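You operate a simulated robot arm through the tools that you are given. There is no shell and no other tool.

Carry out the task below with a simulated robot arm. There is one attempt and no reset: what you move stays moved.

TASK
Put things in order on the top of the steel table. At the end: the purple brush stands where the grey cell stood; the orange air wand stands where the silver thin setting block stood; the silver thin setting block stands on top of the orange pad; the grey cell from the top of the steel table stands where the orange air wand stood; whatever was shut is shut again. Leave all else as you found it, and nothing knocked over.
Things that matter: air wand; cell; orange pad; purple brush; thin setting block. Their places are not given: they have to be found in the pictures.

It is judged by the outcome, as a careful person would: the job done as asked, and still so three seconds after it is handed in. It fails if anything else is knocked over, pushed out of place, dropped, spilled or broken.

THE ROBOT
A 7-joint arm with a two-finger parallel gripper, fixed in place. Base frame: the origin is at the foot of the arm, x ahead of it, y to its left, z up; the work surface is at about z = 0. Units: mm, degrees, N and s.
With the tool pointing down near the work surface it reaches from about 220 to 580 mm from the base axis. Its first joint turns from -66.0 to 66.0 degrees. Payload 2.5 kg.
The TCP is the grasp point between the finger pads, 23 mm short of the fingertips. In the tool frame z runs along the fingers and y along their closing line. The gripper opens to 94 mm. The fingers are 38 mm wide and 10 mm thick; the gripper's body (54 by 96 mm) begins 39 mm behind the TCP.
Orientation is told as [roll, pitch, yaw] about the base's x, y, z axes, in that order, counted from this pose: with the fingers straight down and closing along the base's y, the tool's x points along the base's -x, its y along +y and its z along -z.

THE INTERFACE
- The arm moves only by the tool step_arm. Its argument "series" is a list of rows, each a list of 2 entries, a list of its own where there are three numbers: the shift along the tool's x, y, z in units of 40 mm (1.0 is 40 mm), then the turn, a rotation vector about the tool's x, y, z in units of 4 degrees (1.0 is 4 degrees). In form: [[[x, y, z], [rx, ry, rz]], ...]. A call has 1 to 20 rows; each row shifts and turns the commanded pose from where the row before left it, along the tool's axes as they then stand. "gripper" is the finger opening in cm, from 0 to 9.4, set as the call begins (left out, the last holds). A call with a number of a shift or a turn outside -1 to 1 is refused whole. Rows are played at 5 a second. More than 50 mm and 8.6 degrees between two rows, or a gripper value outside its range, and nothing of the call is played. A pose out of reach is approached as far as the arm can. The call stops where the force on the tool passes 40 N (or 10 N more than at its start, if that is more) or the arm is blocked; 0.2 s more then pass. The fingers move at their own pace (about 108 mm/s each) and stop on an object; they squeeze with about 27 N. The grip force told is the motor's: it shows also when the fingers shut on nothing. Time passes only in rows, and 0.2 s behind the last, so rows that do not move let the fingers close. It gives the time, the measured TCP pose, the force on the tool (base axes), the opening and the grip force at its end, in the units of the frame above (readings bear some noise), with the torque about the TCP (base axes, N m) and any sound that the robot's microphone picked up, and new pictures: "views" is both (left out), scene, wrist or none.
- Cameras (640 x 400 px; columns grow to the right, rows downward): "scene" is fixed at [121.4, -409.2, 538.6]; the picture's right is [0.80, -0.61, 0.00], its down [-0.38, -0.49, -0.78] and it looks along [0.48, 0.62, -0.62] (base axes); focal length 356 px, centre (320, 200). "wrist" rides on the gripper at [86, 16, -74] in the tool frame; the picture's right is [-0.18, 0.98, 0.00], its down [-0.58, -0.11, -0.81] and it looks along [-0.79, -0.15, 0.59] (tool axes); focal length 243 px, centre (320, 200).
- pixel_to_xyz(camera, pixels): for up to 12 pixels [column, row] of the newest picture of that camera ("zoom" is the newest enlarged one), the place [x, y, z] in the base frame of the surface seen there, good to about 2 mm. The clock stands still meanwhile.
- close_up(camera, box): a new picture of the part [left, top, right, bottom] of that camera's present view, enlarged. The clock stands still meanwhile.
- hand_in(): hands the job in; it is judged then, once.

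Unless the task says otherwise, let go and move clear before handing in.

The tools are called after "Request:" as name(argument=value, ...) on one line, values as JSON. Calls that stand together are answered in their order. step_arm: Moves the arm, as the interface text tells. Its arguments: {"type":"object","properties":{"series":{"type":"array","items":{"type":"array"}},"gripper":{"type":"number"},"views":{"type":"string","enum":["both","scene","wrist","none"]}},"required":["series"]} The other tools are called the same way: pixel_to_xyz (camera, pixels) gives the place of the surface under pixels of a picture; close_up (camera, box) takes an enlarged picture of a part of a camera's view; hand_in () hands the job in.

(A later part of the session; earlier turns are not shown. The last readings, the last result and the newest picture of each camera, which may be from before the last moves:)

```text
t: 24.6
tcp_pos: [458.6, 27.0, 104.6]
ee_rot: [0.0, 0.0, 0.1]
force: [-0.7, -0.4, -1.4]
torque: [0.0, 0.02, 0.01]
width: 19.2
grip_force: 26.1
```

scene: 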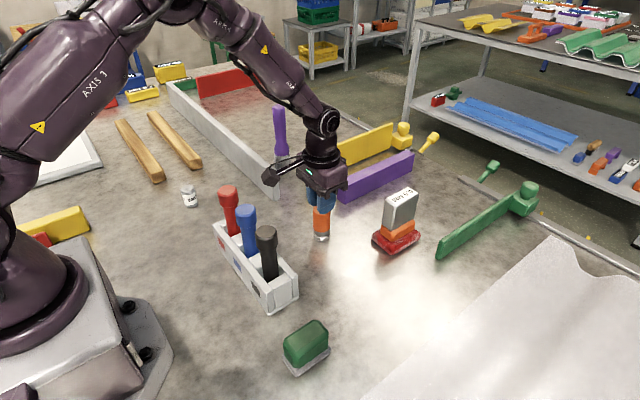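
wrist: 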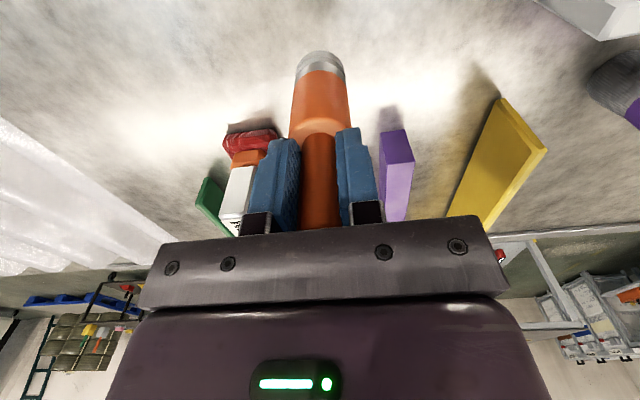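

The force is still −1.4 N (hanging), so the wand has not touched yet. I'll continue lowering in half-millimetre steps.

Request:
step_arm(series=[[[0, 0, 0.015], [0, 0, 0]], [[0, 0, 0], [0, 0, 0]]], views="none")

Request:
step_arm(series=[[[0, 0, 0.015], [0, 0, 0]], [[0, 0, 0], [0, 0, 0]]], views="none")

```text
t: 25.2
tcp_pos: [458.1, 27.3, 104.0]
ee_rot: [0.0, 0.1, 0.0]
force: [0.7, -0.3, -0.7]
torque: [-0.03, -0.02, -0.03]
width: 19.0
grip_force: 26.6
```

```text
t: 25.8
tcp_pos: [457.9, 27.3, 103.7]
ee_rot: [0.0, -0.1, 0.1]
force: [0.0, -0.3, -0.9]
torque: [-0.01, 0.0, -0.02]
width: 19.1
grip_force: 26.9
```

The reading is −0.9 N, possibly just touching. One more half-millimetre step to confirm contact.

Request:
step_arm(series=[[[0, 0, 0.015], [0, 0, 0]], [[0, 0, 0], [0, 0, 0]]], views="none")

```text
t: 26.4
tcp_pos: [459.5, 26.4, 104.4]
ee_rot: [0.0, -0.1, 0.0]
force: [0.1, 0.6, 4.0]
torque: [0.04, 0.08, -0.01]
width: 19.4
grip_force: 26.9
```

The force is now +4 N, so the wand stands on the table. I'll open the fingers gently and check.

Request:
step_arm(series=[[[0, 0, -0.01], [0, 0, 0]], [[0, 0, 0], [0, 0, 0]]], gripper=3.0, views="none")

Request:
step_arm(series=[[[0, 0, 0], [0, 0, 0]], [[0, 0, 0], [0, 0, 0]], [[0, 0, 0], [0, 0, 0]]], gripper=7.5, views="both")

Request:
close_up(camera="scene", box=[270, 120, 440, 280])

```text
t: 27.0
tcp_pos: [458.5, 26.5, 104.3]
ee_rot: [-0.1, 0.0, 0.1]
force: [-0.9, -0.2, 0.1]
torque: [0.02, -0.02, -0.01]
width: 29.9
grip_force: 0.1
```

```text
t: 27.8
tcp_pos: [458.9, 26.8, 104.3]
ee_rot: [-0.1, 0.0, 0.0]
force: [-0.2, 0.4, 0.0]
torque: [0.01, 0.0, 0.01]
width: 74.9
grip_force: 0.1
```

scene: 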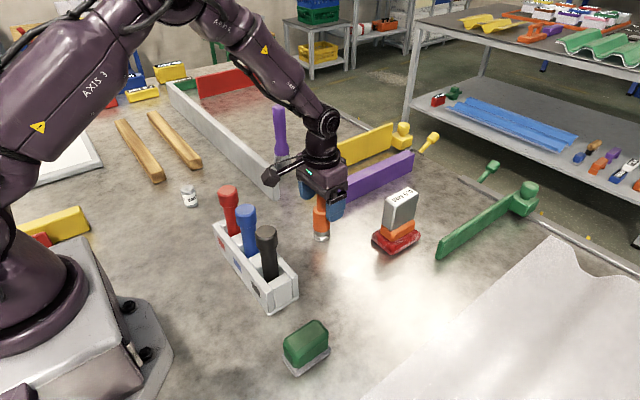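
wrist: 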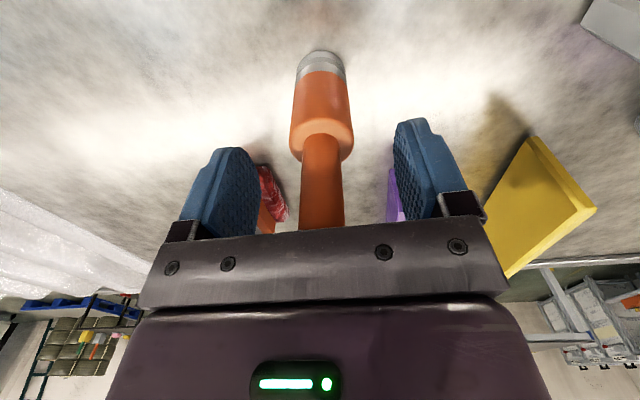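

```text
2.50 times, centred on (355, 200) of scene
```

zoom: 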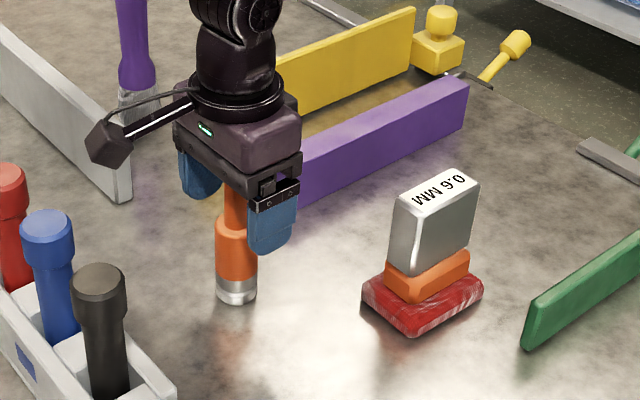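

The wand stands upright at the block's old place. I'll retreat straight up and move to above the cell near (278, 307), keeping high.

Request:
step_arm(series=[[[0, 0, -0.4], [0, 0, 0]], [[0, 0, -0.8], [0, 0, 0]], [[0, 0, -0.9], [0, 0, 0]], [[0, 0, -0.9], [0, 0, 0]], [[0.503, 0.778, 0], [0, 0, 0]], [[0.503, 0.778, 0], [0, 0, 0]], [[0.503, 0.778, 0], [0, 0, 0]], [[0.503, 0.778, 0], [0, 0, 0]], [[0.503, 0.778, 0], [0, 0, 0]], [[0.503, 0.778, 0], [0, 0, 0]], [[0.503, 0.778, 0], [0, 0, 0]], [[0.503, 0.778, 0], [0, 0, 0]], [[0.503, 0.778, 0], [0, 0, 0]], [[0, 0, 0], [0, 0, 0]]], gripper=6.0, views="both")

Request:
close_up(camera="scene", box=[240, 90, 440, 260])

Request:
close_up(camera="wrist", box=[240, 0, 400, 180])

```text
t: 30.8
tcp_pos: [278.2, 307.5, 223.8]
ee_rot: [0.0, 0.0, -0.2]
force: [-0.5, 0.5, -1.3]
torque: [-0.03, 0.02, 0.02]
width: 60.1
grip_force: 0.0
```

scene: 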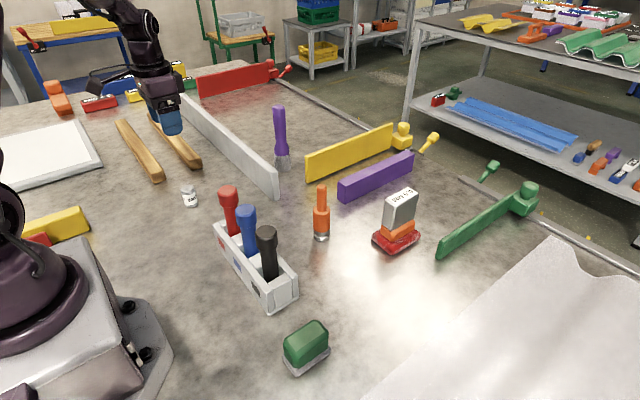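
wrist: 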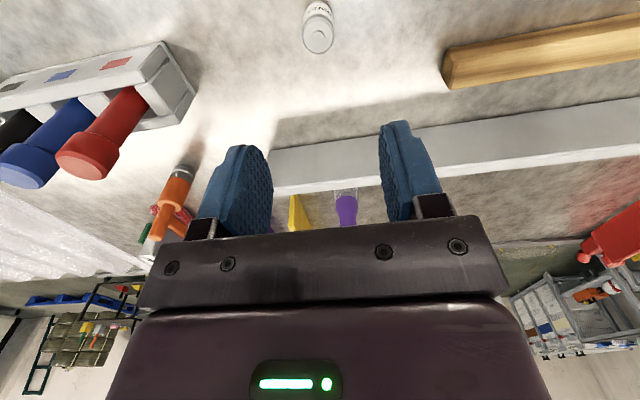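

```text
2.35 times, centred on (340, 175) of scene
```

zoom: 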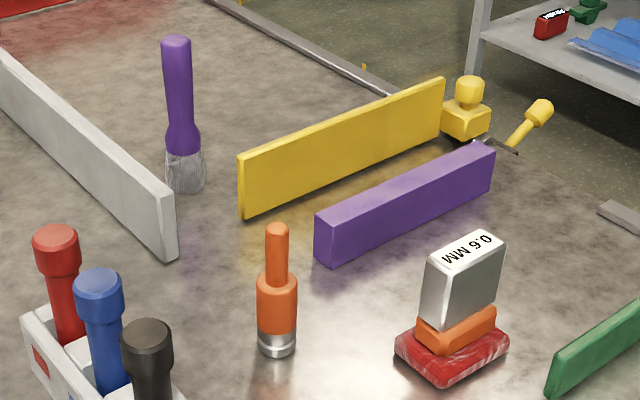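

```text
2.22 times, centred on (320, 90) of wrist
```

zoom: 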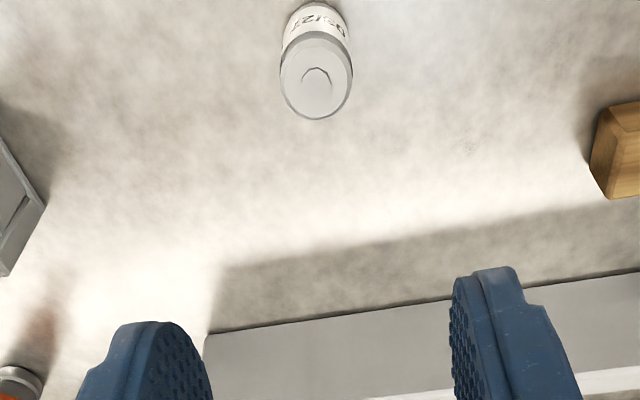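

All placed items stand well, and the cell shows at wrist zoom (317,80). I'll measure the cell's top and the unobstructed brush.

Request:
pixel_to_xyz(camera="zoom", pixels=[[317, 82], [284, 72], [349, 72], [318, 112], [315, 40], [312, 15], [290, 45], [345, 45], [598, 170], [630, 195]])

Request:
pixel_to_xyz(camera="scene", pixels=[[278, 107], [279, 125], [281, 145], [282, 160], [284, 170], [274, 125], [284, 120], [274, 165], [291, 165], [277, 115], [283, 165], [280, 135]])

Request:
close_up(camera="scene", box=[255, 95, 315, 185])

```text
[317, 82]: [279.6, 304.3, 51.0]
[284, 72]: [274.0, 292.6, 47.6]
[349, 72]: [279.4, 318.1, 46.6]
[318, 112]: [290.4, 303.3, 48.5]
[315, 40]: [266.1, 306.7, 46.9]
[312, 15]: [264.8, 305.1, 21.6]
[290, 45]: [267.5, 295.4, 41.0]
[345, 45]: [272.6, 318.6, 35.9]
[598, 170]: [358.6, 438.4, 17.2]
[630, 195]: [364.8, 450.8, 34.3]
```

```text
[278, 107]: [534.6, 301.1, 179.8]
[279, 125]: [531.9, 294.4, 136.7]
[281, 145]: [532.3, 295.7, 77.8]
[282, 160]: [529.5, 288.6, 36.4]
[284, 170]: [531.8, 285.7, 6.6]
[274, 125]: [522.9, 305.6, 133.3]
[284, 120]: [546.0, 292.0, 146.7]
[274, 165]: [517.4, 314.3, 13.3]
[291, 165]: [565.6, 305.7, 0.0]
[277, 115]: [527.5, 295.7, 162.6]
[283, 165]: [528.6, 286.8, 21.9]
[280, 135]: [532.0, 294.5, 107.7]
```

```text
4.44 times, centred on (285, 140) of scene
```

zoom: 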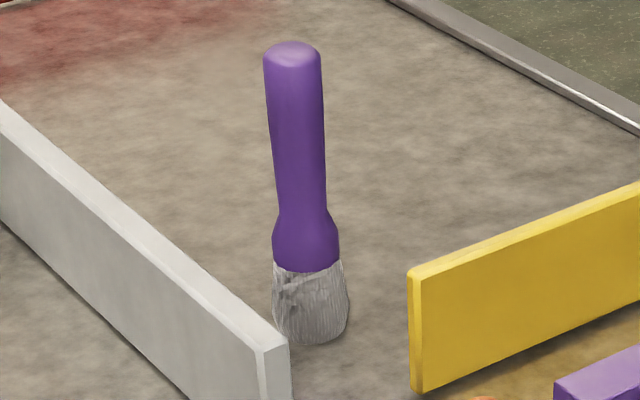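

The cell's axis is about (279.5, 306), 30 mm in diameter, top z≈50. I'll align and descend around it to z≈29, first stopping at about z 90 to check.

Request:
step_arm(series=[[[-0.0375, -0.0275, 0.8], [0, 0, 0]], [[0, 0, 0.9], [0, 0, 0]], [[0, 0, 0.9], [0, 0, 0]], [[0, 0, 0.7], [0, 0, 0]], [[0, 0, 0], [0, 0, 0]]], views="both")

Request:
close_up(camera="wrist", box=[240, 0, 400, 240])

```text
t: 32.0
tcp_pos: [278.7, 304.4, 91.1]
ee_rot: [0.0, -0.1, 0.0]
force: [-0.7, -0.7, -0.1]
torque: [-0.04, -0.01, -0.01]
width: 60.1
grip_force: 0.1
```

scene: 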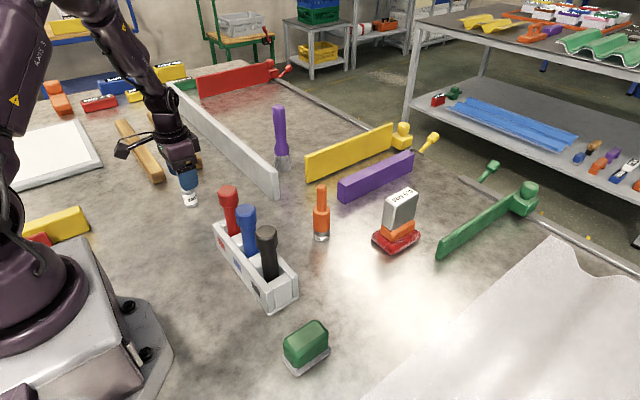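
wrist: 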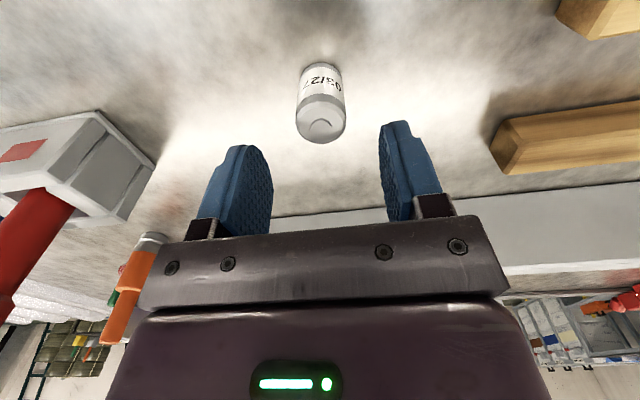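

```text
1.67 times, centred on (320, 120) of wrist
```

zoom: 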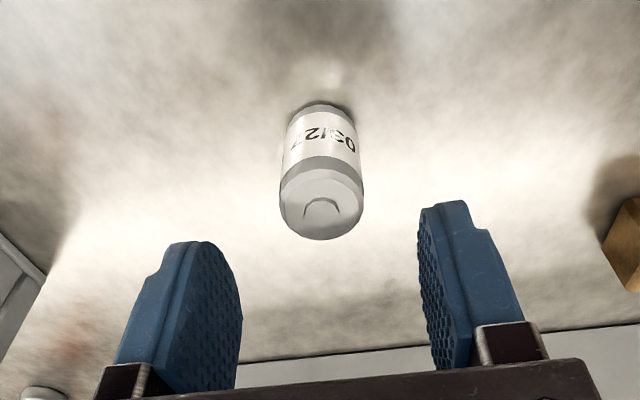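

The cell is between the fingers; a quick re-measure of its top rim at close range before descending.

Request:
pixel_to_xyz(camera="wrist", pixels=[[299, 112], [343, 112], [321, 130], [321, 141], [321, 85], [300, 90], [342, 88], [320, 68]])

```text
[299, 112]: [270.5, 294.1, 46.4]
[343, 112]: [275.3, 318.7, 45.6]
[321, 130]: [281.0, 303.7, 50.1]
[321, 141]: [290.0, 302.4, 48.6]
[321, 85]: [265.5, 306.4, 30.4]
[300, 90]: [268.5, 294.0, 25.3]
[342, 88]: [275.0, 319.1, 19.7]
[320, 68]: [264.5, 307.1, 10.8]
```

The cell's centre is confirmed at about (279.8, 305.7). I'll descend to z≈29 and close.

Request:
step_arm(series=[[[0, 0, 0.6], [0, 0, 0]], [[0, 0, 0.6], [0, 0, 0]], [[0, 0, 0.35], [0, 0, 0]], [[0, 0, 0], [0, 0, 0]]], views="none")

Request:
step_arm(series=[[[0, 0, 0], [0, 0, 0]], [[0, 0, 0], [0, 0, 0]], [[0, 0, 0], [0, 0, 0]], [[0, 0, 0], [0, 0, 0]]], gripper=0, views="both")

```text
t: 33.0
tcp_pos: [277.7, 305.3, 28.5]
ee_rot: [0.0, 0.0, 0.0]
force: [0.3, 0.4, 0.2]
torque: [-0.02, 0.03, -0.02]
width: 59.7
grip_force: 0.1
```

```text
t: 34.0
tcp_pos: [279.9, 305.5, 28.4]
ee_rot: [0.0, 0.0, 0.1]
force: [-0.1, 0.2, 0.6]
torque: [0.02, 0.0, 0.01]
width: 28.9
grip_force: 27.3
```

scene: 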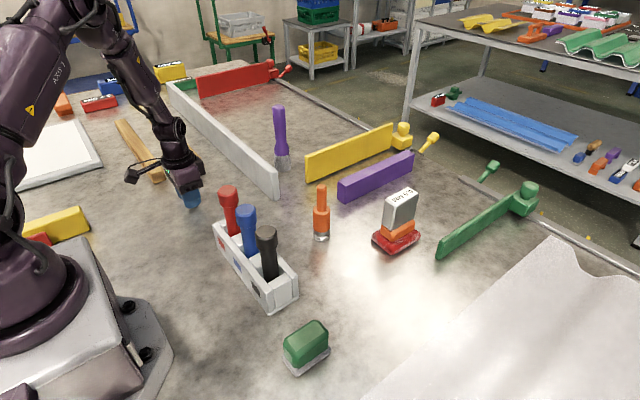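
wrist: 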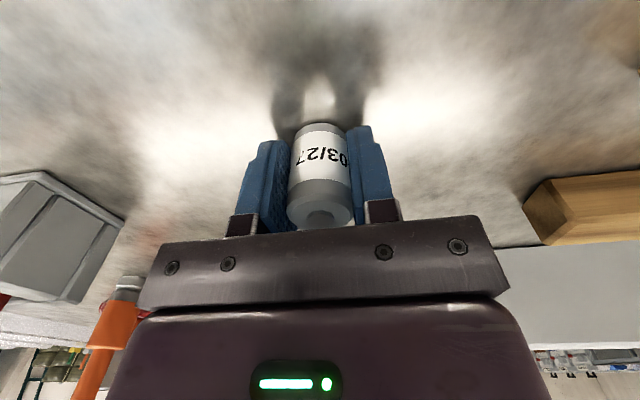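

The cell is held (28.9 mm, 27 N). I'll lift it 200 mm to clear the tool rack's handles (z 156).

Request:
step_arm(series=[[[0, 0, -0.2], [0, 0, 0]], [[0, 0, -0.6], [0, 0, 0]], [[0, 0, -0.9], [0, 0, 0]], [[0, 0, -0.9], [0, 0, 0]], [[0, 0, -0.9], [0, 0, 0]], [[0, 0, -0.9], [0, 0, 0]], [[0, 0, -0.6], [0, 0, 0]], [[0, 0, 0], [0, 0, 0]]], views="both")

```text
t: 35.8
tcp_pos: [279.5, 306.9, 232.2]
ee_rot: [0.0, 0.0, -0.1]
force: [0.4, -0.7, -1.9]
torque: [0.01, 0.03, 0.04]
width: 28.9
grip_force: 26.8
```

scene: 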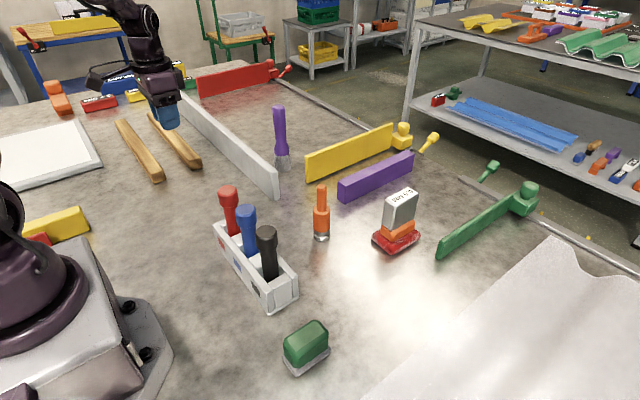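
wrist: 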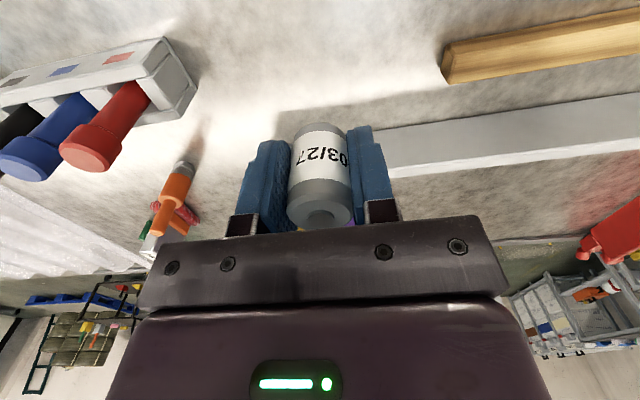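

The cell is held firmly at z≈230 with the table clear below the path. I'll carry it over to the wand's old place (399.3, −194.2).

Request:
step_arm(series=[[[-0.0719, -0.3, 0], [0, 0, 0]], [[-0.1437, -0.6, 0], [0, 0, 0]], [[-0.2156, -0.9, 0], [0, 0, 0]], [[-0.2347, -0.98, 0], [0, 0, 0]], [[-0.2347, -0.98, 0], [0, 0, 0]], [[-0.2347, -0.98, 0], [0, 0, 0]], [[-0.2347, -0.98, 0], [0, 0, 0]], [[-0.2347, -0.98, 0], [0, 0, 0]], [[-0.2347, -0.98, 0], [0, 0, 0]], [[-0.2347, -0.98, 0], [0, 0, 0]], [[-0.2347, -0.98, 0], [0, 0, 0]], [[-0.2347, -0.98, 0], [0, 0, 0]], [[-0.2156, -0.9, 0], [0, 0, 0]], [[-0.1437, -0.6, 0], [0, 0, 0]], [[-0.0922, -0.385, 0], [0, 0, 0]], [[0, 0, 0], [0, 0, 0]]], views="both")

```text
t: 39.2
tcp_pos: [397.7, -193.7, 228.0]
ee_rot: [0.1, 0.1, 0.0]
force: [0.1, 0.3, -0.7]
torque: [0.0, 0.04, 0.0]
width: 29.1
grip_force: 26.8
```

scene: 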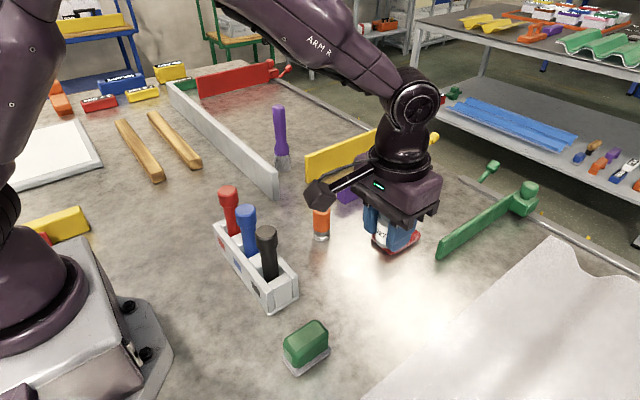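
wrist: 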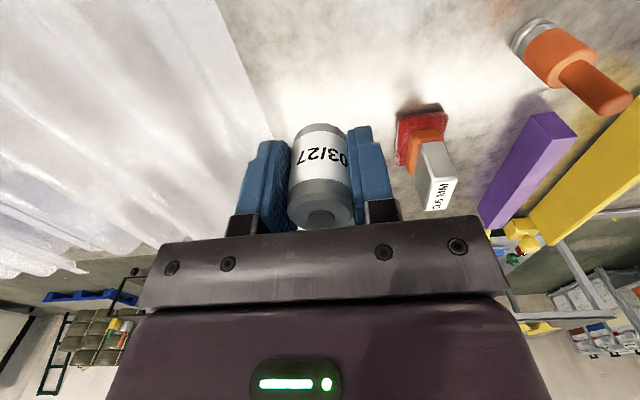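

The cell hangs over the wand's old place with nothing beneath it. I'll lower to about 2 mm above the table and then touch down.

Request:
step_arm(series=[[[0, 0, 0.4], [0, 0, 0]], [[0, 0, 0.8], [0, 0, 0]], [[0, 0, 0.9], [0, 0, 0]], [[0, 0, 0.9], [0, 0, 0]], [[0, 0, 0.8], [0, 0, 0]], [[0, 0, 0.6], [0, 0, 0]], [[0, 0, 0.4], [0, 0, 0]], [[0, 0, 0.15], [0, 0, 0]], [[0, 0, 0], [0, 0, 0]]], views="scene")

Request:
step_arm(series=[[[0, 0, 0.02], [0, 0, 0]], [[0, 0, 0], [0, 0, 0]]], views="none")

Request:
step_arm(series=[[[0, 0, 0.015], [0, 0, 0]], [[0, 0, 0], [0, 0, 0]]], views="none")

```text
t: 41.2
tcp_pos: [397.2, -194.7, 31.1]
ee_rot: [-0.1, 0.0, 0.0]
force: [-0.6, 0.1, -0.9]
torque: [0.0, -0.01, 0.0]
width: 28.8
grip_force: 26.7
```

scene: 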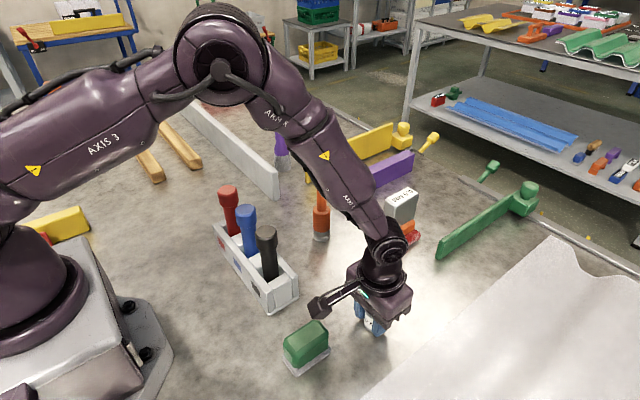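

```text
t: 41.8
tcp_pos: [398.2, -194.0, 30.4]
ee_rot: [0.0, 0.0, -0.1]
force: [0.1, -0.2, -0.9]
torque: [0.03, -0.01, -0.03]
width: 29.1
grip_force: 27.3
```

```text
t: 42.4
tcp_pos: [398.4, -192.0, 30.7]
ee_rot: [0.0, 0.0, -0.1]
force: [-1.0, 0.0, 3.2]
torque: [0.0, 0.01, 0.0]
width: 29.1
grip_force: 27.0
```

The force rose to +3.2 N, so the cell stands on the table. I'll release it.

Request:
step_arm(series=[[[0, 0, -0.008], [0, 0, 0]], [[0, 0, 0], [0, 0, 0]]], gripper=3.8, views="none")

Request:
step_arm(series=[[[0, 0, 0], [0, 0, 0]], [[0, 0, 0], [0, 0, 0]]], gripper=7.0, views="both")

Request:
close_up(camera="wrist", box=[200, 60, 440, 240])

```text
t: 43.0
tcp_pos: [398.8, -194.2, 30.6]
ee_rot: [0.0, 0.0, -0.1]
force: [0.1, -1.0, -0.3]
torque: [0.01, -0.03, 0.0]
width: 37.9
grip_force: 0.1
```

```text
t: 43.6
tcp_pos: [399.2, -193.9, 29.0]
ee_rot: [0.0, 0.0, 0.1]
force: [-0.1, -0.6, -0.8]
torque: [-0.04, -0.01, -0.06]
width: 70.0
grip_force: 0.1
```

scene: 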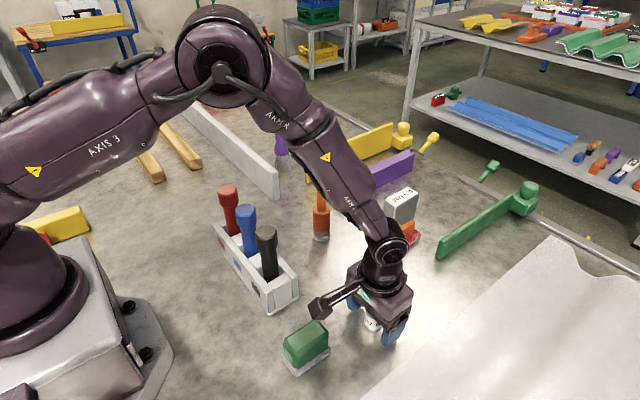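
wrist: 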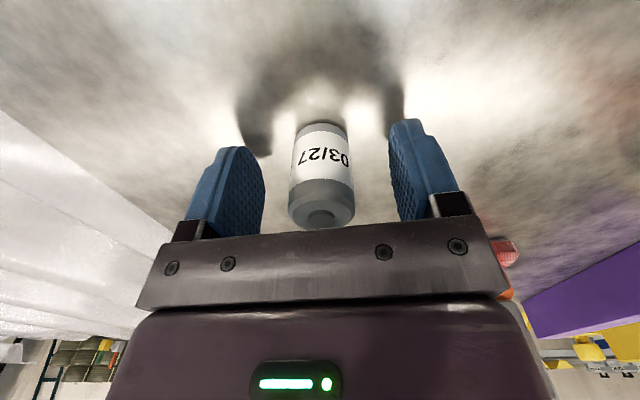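

```text
2.22 times, centred on (320, 150) of wrist
```

zoom: 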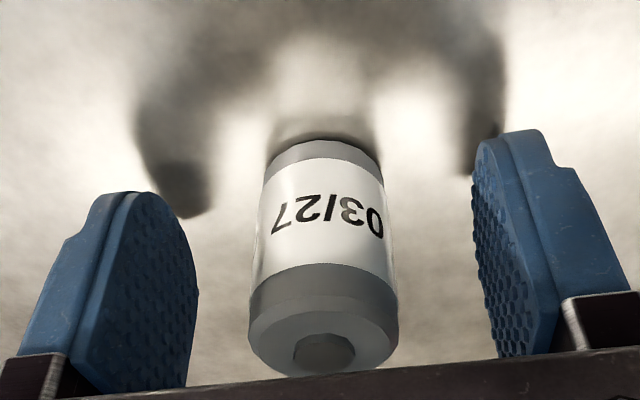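

The cell stands at the wand's old place, fingers clear on both sides. I'll go straight up and then across to a viewing position near (440, 300, 250) to look at the brush.

Request:
step_arm(series=[[[0, 0, -0.5], [0, 0, 0]], [[0, 0, -0.95], [0, 0, 0]], [[0, 0, -1], [0, 0, 0]], [[0, 0, -1], [0, 0, 0]], [[0, 0, -1], [0, 0, 0]], [[0, 0, -1.0], [0, 0, 0]], [[-0.078, 0.95, 0], [0, 0, 0]], [[-0.078, 0.95, 0], [0, 0, 0]], [[-0.078, 0.95, 0], [0, 0, 0]], [[-0.078, 0.95, 0], [0, 0, 0]], [[-0.078, 0.95, 0], [0, 0, 0]], [[-0.078, 0.95, 0], [0, 0, 0]], [[-0.078, 0.95, 0], [0, 0, 0]], [[-0.078, 0.95, 0], [0, 0, 0]], [[-0.078, 0.95, 0], [0, 0, 0]], [[-0.078, 0.95, 0], [0, 0, 0]], [[-0.078, 0.95, 0], [0, 0, 0]], [[-0.078, 0.95, 0], [0, 0, 0]], [[-0.078, 0.95, 0], [0, 0, 0]], [[0, 0, 0], [0, 0, 0]]], gripper=7.0, views="both")

Request:
close_up(camera="scene", box=[300, 160, 440, 350])

Request:
close_up(camera="wrist", box=[240, 0, 400, 230])

```text
t: 47.8
tcp_pos: [441.0, 302.3, 248.7]
ee_rot: [0.0, 0.0, -0.1]
force: [0.4, 0.0, -0.3]
torque: [-0.03, 0.0, -0.01]
width: 69.7
grip_force: 0.1
```

scene: 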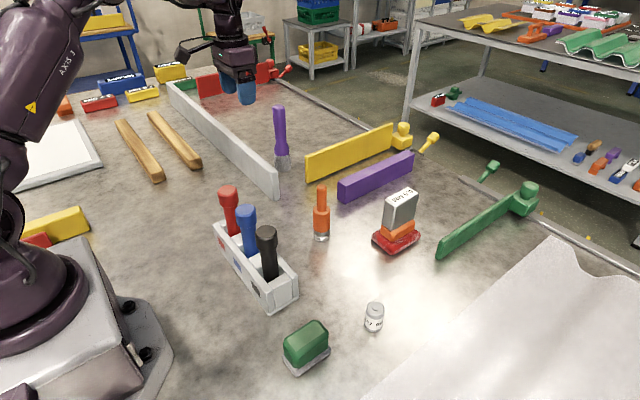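
wrist: 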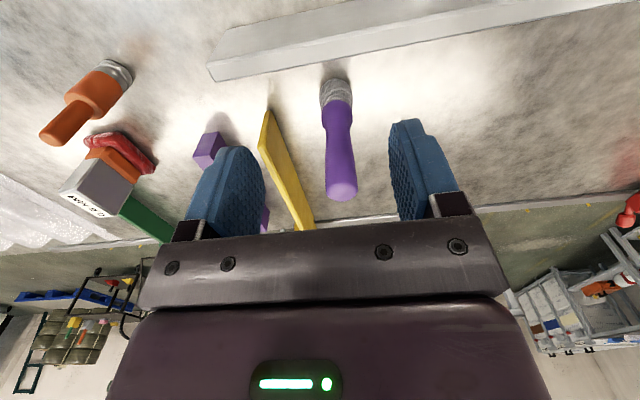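

```text
2.11 times, centred on (370, 255) of scene
```

zoom: 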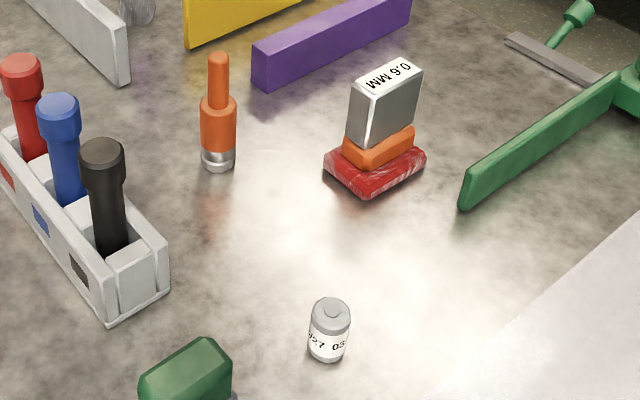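

```text
1.74 times, centred on (320, 115) of wrist
```

zoom: 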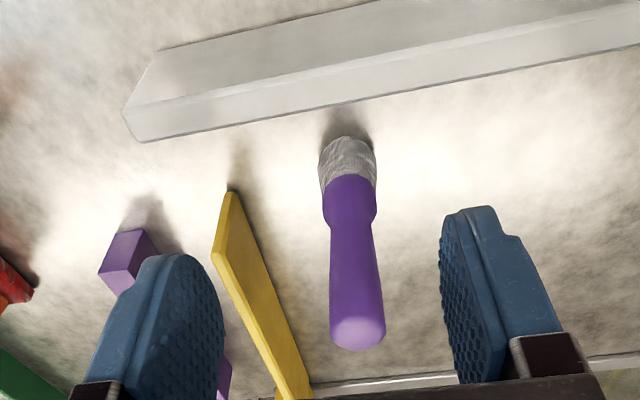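

The cell, wand and block all stand properly. The brush shows in the wrist zoom from (347,150) bristles to (358,330) handle end; I'll measure its axis and height.

Request:
pixel_to_xyz(camera="zoom", pixels=[[358, 332], [358, 345], [357, 315], [334, 270], [376, 270], [355, 270], [352, 230], [330, 240], [372, 240], [348, 165], [322, 170], [374, 170]])

Request:
pixel_to_xyz(camera="wrist", pixels=[[260, 145], [268, 115], [290, 180], [300, 40], [400, 30], [215, 75], [420, 35], [330, 97], [345, 97]])

```text
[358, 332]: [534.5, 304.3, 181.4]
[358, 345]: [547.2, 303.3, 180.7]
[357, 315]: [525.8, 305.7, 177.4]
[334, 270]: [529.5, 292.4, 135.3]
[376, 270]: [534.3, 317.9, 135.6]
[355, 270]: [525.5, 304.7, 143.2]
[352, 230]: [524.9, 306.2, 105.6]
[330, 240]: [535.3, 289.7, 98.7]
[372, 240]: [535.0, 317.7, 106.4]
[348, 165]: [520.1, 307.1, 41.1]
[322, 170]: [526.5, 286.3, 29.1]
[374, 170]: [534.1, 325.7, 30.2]
```

```text
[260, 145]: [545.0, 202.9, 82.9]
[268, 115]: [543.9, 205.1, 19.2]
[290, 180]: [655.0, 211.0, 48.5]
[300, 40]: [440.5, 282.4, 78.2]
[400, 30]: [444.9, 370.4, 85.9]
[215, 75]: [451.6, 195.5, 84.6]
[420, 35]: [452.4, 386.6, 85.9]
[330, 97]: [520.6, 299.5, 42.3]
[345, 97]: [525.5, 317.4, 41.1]
```

The brush's axis is (539, 305.5), top z 181, handle diameter about 27 mm. I'll test the reach above it at z≈248 without tilt.

Request:
step_arm(series=[[[-0.826, 0.0475, 0], [0, 0, 0]], [[-0.826, 0.0475, 0], [0, 0, 0]], [[-0.826, 0.0475, 0], [0, 0, 0]], [[0, 0, 0], [0, 0, 0]], [[0, 0, 0], [0, 0, 0]]], views="both")

```text
t: 49.0
tcp_pos: [513.5, 296.2, 244.2]
ee_rot: [0.0, 0.0, 0.0]
force: [0.2, 0.5, 0.1]
torque: [0.0, -0.01, 0.01]
width: 70.1
grip_force: 0.0
out of reach, approached as far as the arm can: row 3
```

scene: 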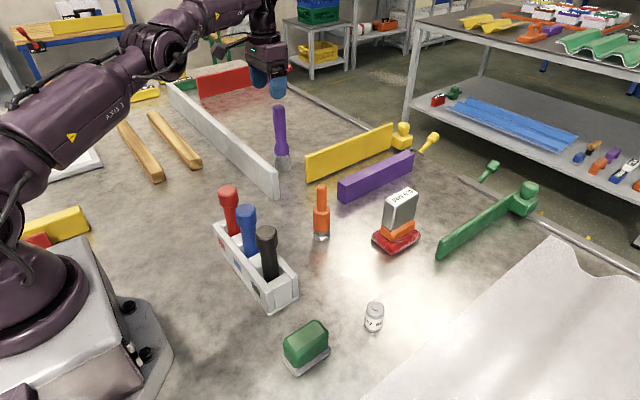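
wrist: 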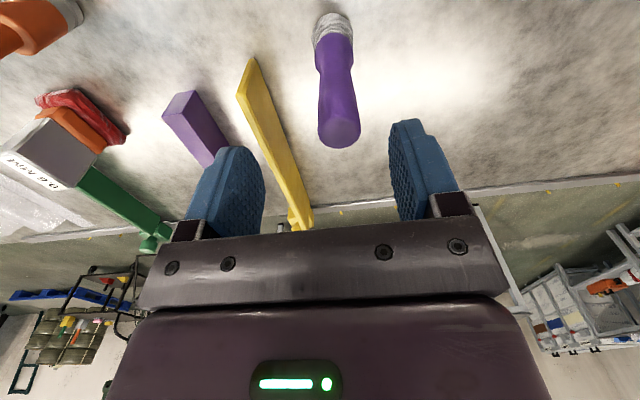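

The arm stops at (513.5, 296) without tilt, so the brush needs the tool tilted outward. I'll back off 100 mm toward the base, then tilt the fingers outward by 16°.

Request:
step_arm(series=[[[0.8, 0, 0], [0, 0, 0]], [[0.8, 0, 0], [0, 0, 0]], [[0, 0, 0], [0, 0, 0]]], views="none")

Request:
step_arm(series=[[[0, 0, 0], [0, -1, 0]], [[0, 0, 0], [0, -1, 0]], [[0, 0, 0], [0, -1, 0]], [[0, 0, 0], [0, -1, 0]], [[0, 0, 0], [0, 0, 0]]], views="both")

```text
t: 49.8
tcp_pos: [448.6, 295.9, 245.4]
ee_rot: [0.0, -0.1, -0.2]
force: [0.5, 1.2, -0.3]
torque: [0.0, -0.04, -0.01]
width: 70.0
grip_force: 0.0
```

```text
t: 51.0
tcp_pos: [447.7, 294.8, 245.2]
ee_rot: [0.0, -16.1, -0.1]
force: [0.4, 0.3, 0.2]
torque: [0.04, 0.0, 0.02]
width: 69.8
grip_force: 0.1
```

scene: 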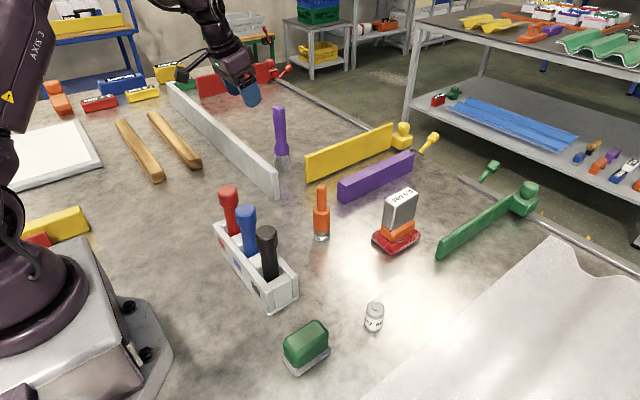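
wrist: 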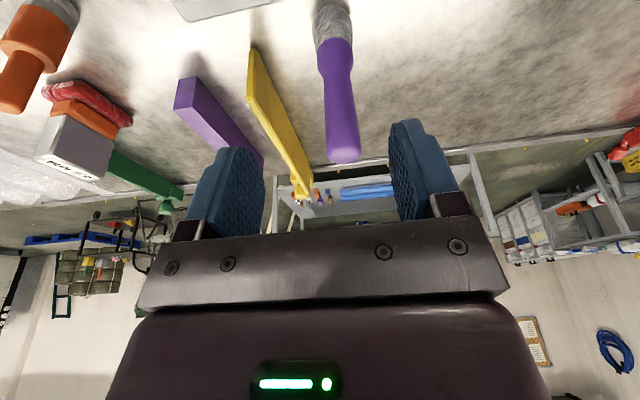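

The tilt is set (pitch −16.1°) at (448, 295.4, 245.3). I'll move above the brush again along the base's x to test the reach at z≈235.

Request:
step_arm(series=[[[-0.7033, 0.0842, 0.291], [0, 0, 0]], [[-0.7033, 0.0842, 0.291], [0, 0, 0]], [[-0.7033, 0.0842, 0.291], [0, 0, 0]], [[0, 0, 0], [0, 0, 0]]], views="both")

Request:
close_up(camera="wrist", box=[240, 0, 440, 230])

```text
t: 52.0
tcp_pos: [537.7, 304.8, 233.4]
ee_rot: [-0.1, -15.9, -0.1]
force: [0.4, 0.0, 0.2]
torque: [0.02, -0.01, -0.02]
width: 70.0
grip_force: 0.1
```

scene: 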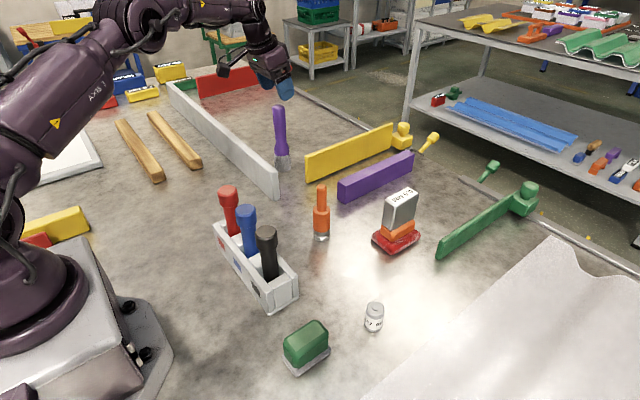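
wrist: 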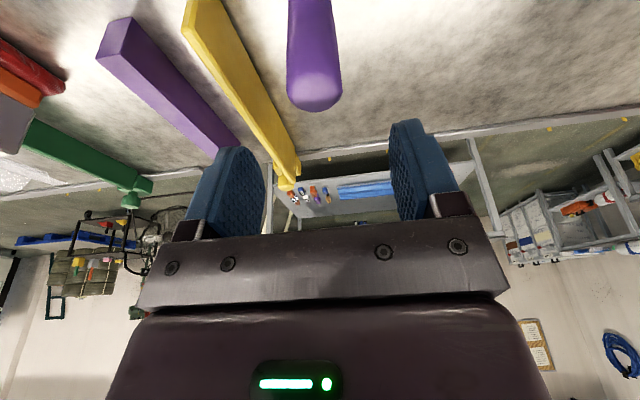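

```text
1.74 times, centred on (340, 115) of wrist
```

zoom: 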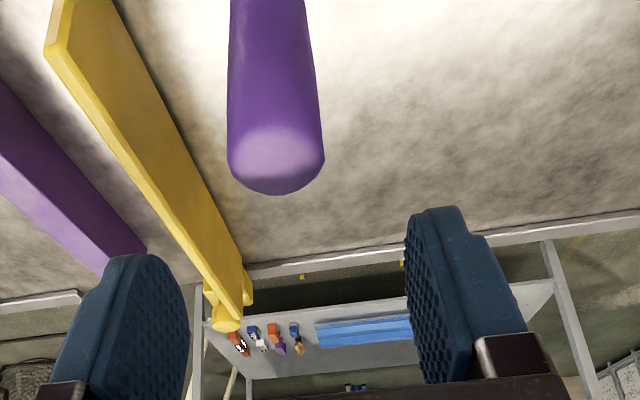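

The arm reached (537.7, 304.8, 233.4) with the tilt. I'll re-measure the brush's handle end from here.

Request:
pixel_to_xyz(camera="zoom", pixels=[[276, 150], [232, 140], [319, 140], [276, 190], [274, 100], [233, 90], [314, 90], [272, 20]])

```text
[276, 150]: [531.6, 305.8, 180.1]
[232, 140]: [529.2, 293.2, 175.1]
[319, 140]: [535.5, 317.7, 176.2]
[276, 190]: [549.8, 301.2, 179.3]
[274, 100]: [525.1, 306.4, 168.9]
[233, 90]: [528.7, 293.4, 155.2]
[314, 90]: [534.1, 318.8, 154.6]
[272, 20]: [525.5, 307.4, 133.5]
```

The handle's axis is (538.7, 305.8), matching the TCP. I'll descend vertically about 79 mm to TCP z≈155, with fingers on either side of the handle.

Request:
step_arm(series=[[[0.136, 0.005, 0.475], [0, 0, 0]], [[0.136, 0.005, 0.475], [0, 0, 0]], [[0.136, 0, 0.475], [0, 0, 0]], [[0.136, 0, 0.475], [0, 0, 0]], [[0, 0, 0], [0, 0, 0]]], views="both")

Request:
close_up(camera="scene", box=[220, 60, 340, 190])

```text
t: 53.2
tcp_pos: [538.3, 304.5, 156.6]
ee_rot: [0.0, -16.0, -0.1]
force: [-0.3, -0.7, -0.5]
torque: [0.02, -0.01, -0.04]
width: 70.0
grip_force: 0.1
```

scene: 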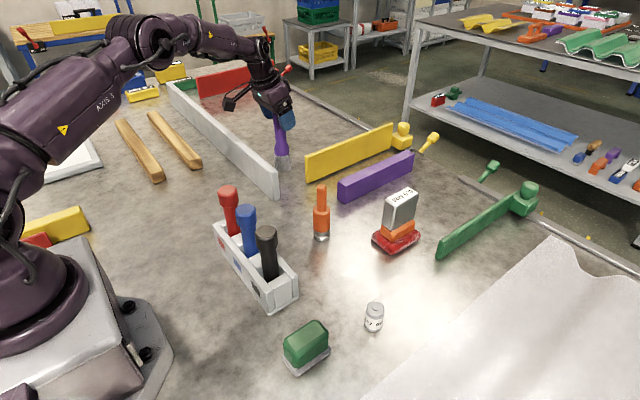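
wrist: 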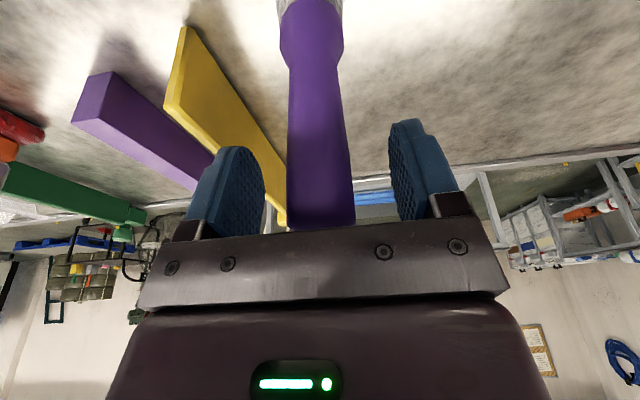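

```text
3.08 times, centred on (280, 125) of scene
```

zoom: 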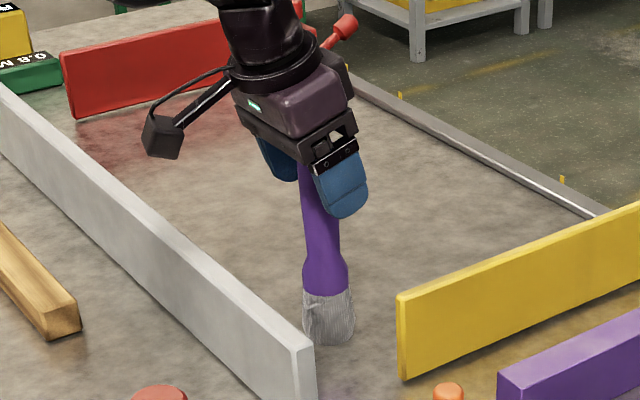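

The handle lies between the fingers at TCP z≈156. I'll close in two stages.

Request:
step_arm(series=[[[0, 0, 0], [0, 0, 0]], [[0, 0, 0], [0, 0, 0]], [[0, 0, 0], [0, 0, 0]]], gripper=3.4, views="none")

Request:
step_arm(series=[[[0, 0, 0], [0, 0, 0]], [[0, 0, 0], [0, 0, 0]], [[0, 0, 0], [0, 0, 0]], [[0, 0, 0], [0, 0, 0]]], gripper=0, views="both")

Request:
close_up(camera="scene", box=[220, 60, 340, 190])

```text
t: 54.0
tcp_pos: [538.9, 305.1, 156.3]
ee_rot: [0.1, -15.9, 0.0]
force: [0.8, 0.4, -0.2]
torque: [-0.01, -0.02, 0.01]
width: 34.3
grip_force: 0.0
```

```text
t: 55.0
tcp_pos: [538.3, 304.7, 157.3]
ee_rot: [0.0, -16.0, 0.1]
force: [1.0, -0.2, 0.4]
torque: [0.01, -0.03, 0.03]
width: 30.0
grip_force: 27.1
```

scene: 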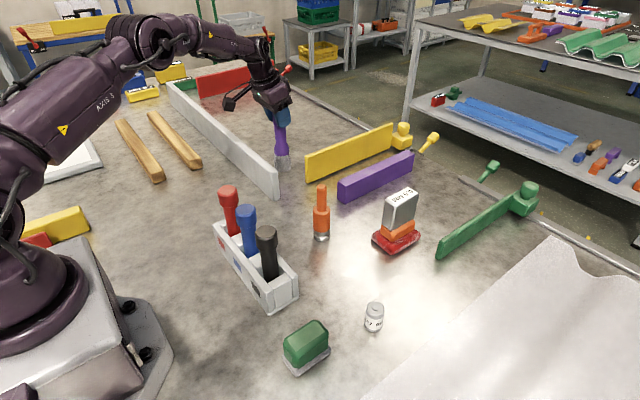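
wrist: 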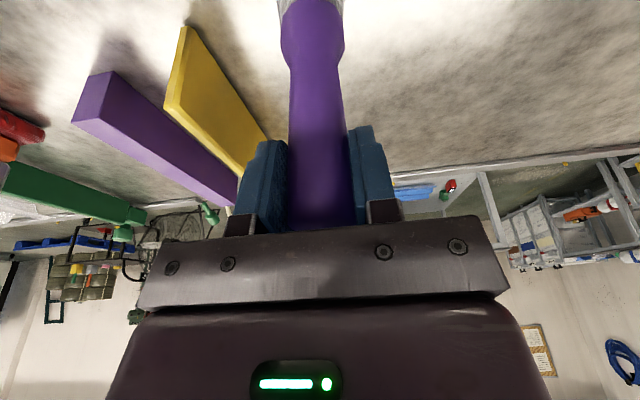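

```text
3.08 times, centred on (280, 125) of scene
```

zoom: 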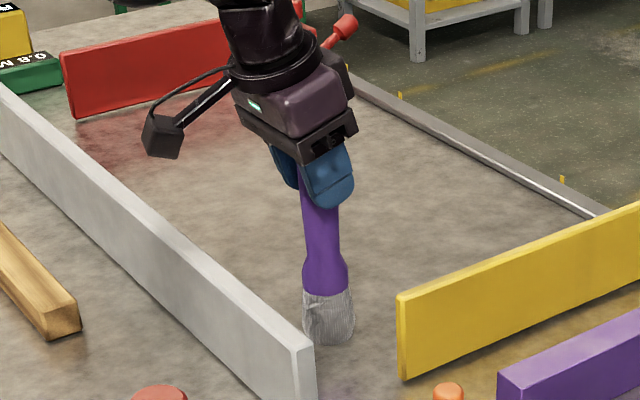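

The brush is gripped (30.0 mm, 27 N) and still upright. I'll lift it 40 mm vertically and then up and inward to clear the grey rail (top z≈86).

Request:
step_arm(series=[[[-0.0276, 0, -0.0961], [0, 0, 0]], [[-0.0965, 0, -0.3365], [0, 0, 0]], [[-0.1516, 0, -0.5287], [0, 0, 0]], [[0.1367, 0, -0.7327], [0, 0, 0]], [[0.1367, 0, -0.7327], [0, 0, 0]], [[0.1367, 0, -0.7327], [0, 0, 0]], [[0, 0, 0], [0, 0, 0]]], views="both")

Request:
close_up(camera="scene", box=[190, 20, 340, 200])

```text
t: 56.6
tcp_pos: [496.7, 305.0, 277.1]
ee_rot: [0.0, -16.1, -0.2]
force: [-0.5, 0.0, -0.8]
torque: [0.02, -0.02, -0.01]
width: 29.8
grip_force: 27.1
```

scene: 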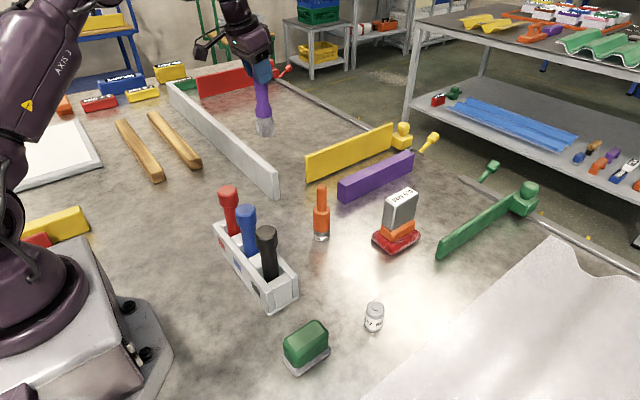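
wrist: 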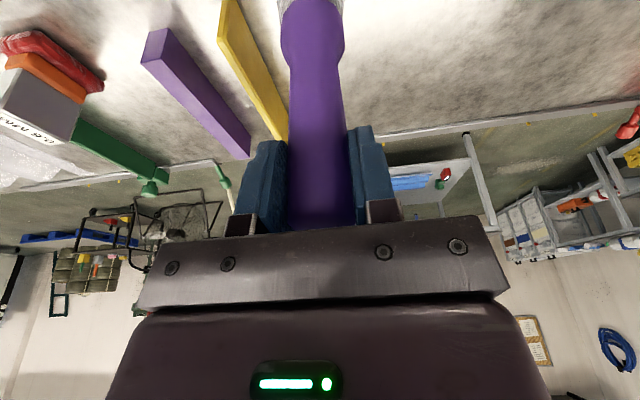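

```text
2.22 times, centred on (265, 110) of scene
```

zoom: 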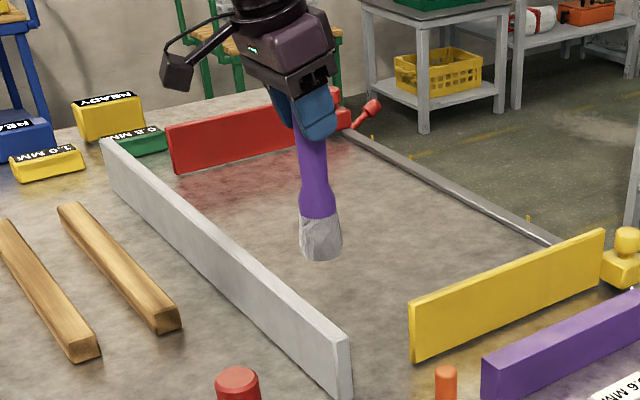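

The brush hangs upright with its bristles at about z 120, above the rail's 86. I'll carry it inward at this height to above the cell's old place.

Request:
step_arm(series=[[[0.3, 0, -0.086], [0, 0, 0]], [[0.6, 0, -0.172], [0, 0, 0]], [[0.7, 0, -0.2007], [0, 0, 0]], [[0.7, 0, -0.2007], [0, 0, 0]], [[0.7, 0, -0.2007], [0, 0, 0]], [[0.7, 0, -0.2007], [0, 0, 0]], [[0.7, 0, -0.2007], [0, 0, 0]], [[0.597, 0, -0.1711], [0, 0, 0]], [[0.3, 0, -0.086], [0, 0, 0]], [[0, 0, 0], [0, 0, 0]]], views="both")

Request:
close_up(camera="scene", box=[100, 20, 300, 220])

```text
t: 58.8
tcp_pos: [278.0, 305.4, 274.7]
ee_rot: [-0.1, -15.9, -0.1]
force: [0.0, 0.1, -1.0]
torque: [0.01, -0.02, 0.02]
width: 29.9
grip_force: 27.1
```

scene: 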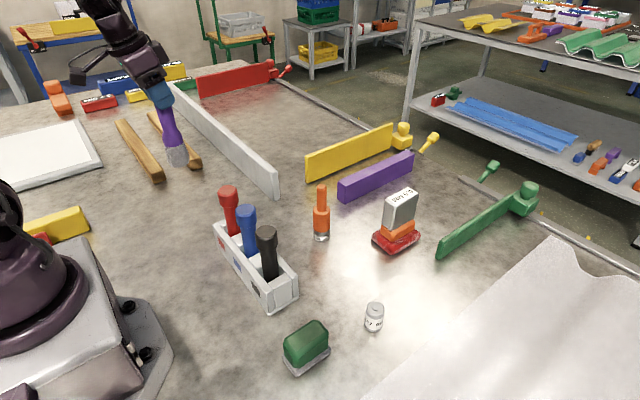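
wrist: 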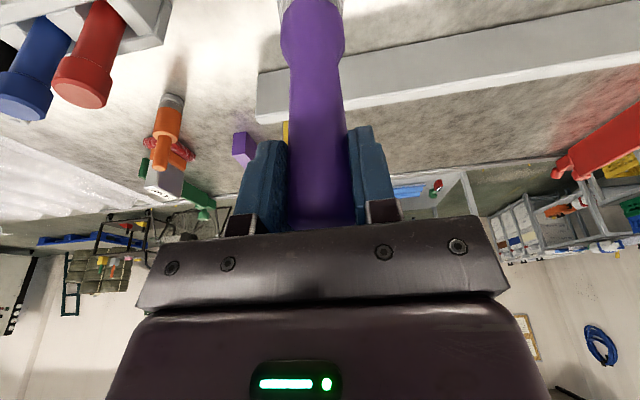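

```text
2.00 times, centred on (200, 120) of scene
```

zoom: 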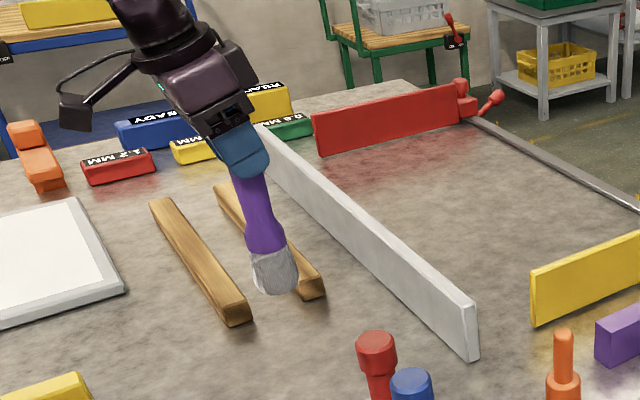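

The brush is above the cell's old place; its apparent lean should be perspective. I'll measure points along it to verify it's vertical and centred.

Request:
pixel_to_xyz(camera="zoom", pixels=[[252, 195], [262, 230], [272, 275], [240, 200], [266, 195], [254, 270], [294, 268], [247, 245], [283, 240], [273, 285]])

Request:
pixel_to_xyz(camera="wrist", pixels=[[310, 10], [316, 60], [320, 120], [322, 180], [283, 40], [343, 40], [291, 90], [345, 90]])

```text
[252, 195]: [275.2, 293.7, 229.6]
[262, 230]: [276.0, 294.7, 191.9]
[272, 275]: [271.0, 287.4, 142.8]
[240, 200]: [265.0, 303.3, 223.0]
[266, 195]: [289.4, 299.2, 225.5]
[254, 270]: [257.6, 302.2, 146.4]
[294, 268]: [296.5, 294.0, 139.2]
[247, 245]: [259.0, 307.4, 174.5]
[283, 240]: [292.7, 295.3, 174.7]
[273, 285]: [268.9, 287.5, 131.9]
```

```text
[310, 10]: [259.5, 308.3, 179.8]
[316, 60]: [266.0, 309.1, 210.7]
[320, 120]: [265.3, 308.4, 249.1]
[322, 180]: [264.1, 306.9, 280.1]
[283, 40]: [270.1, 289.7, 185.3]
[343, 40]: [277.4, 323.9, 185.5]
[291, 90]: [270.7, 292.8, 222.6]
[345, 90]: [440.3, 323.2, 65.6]
```

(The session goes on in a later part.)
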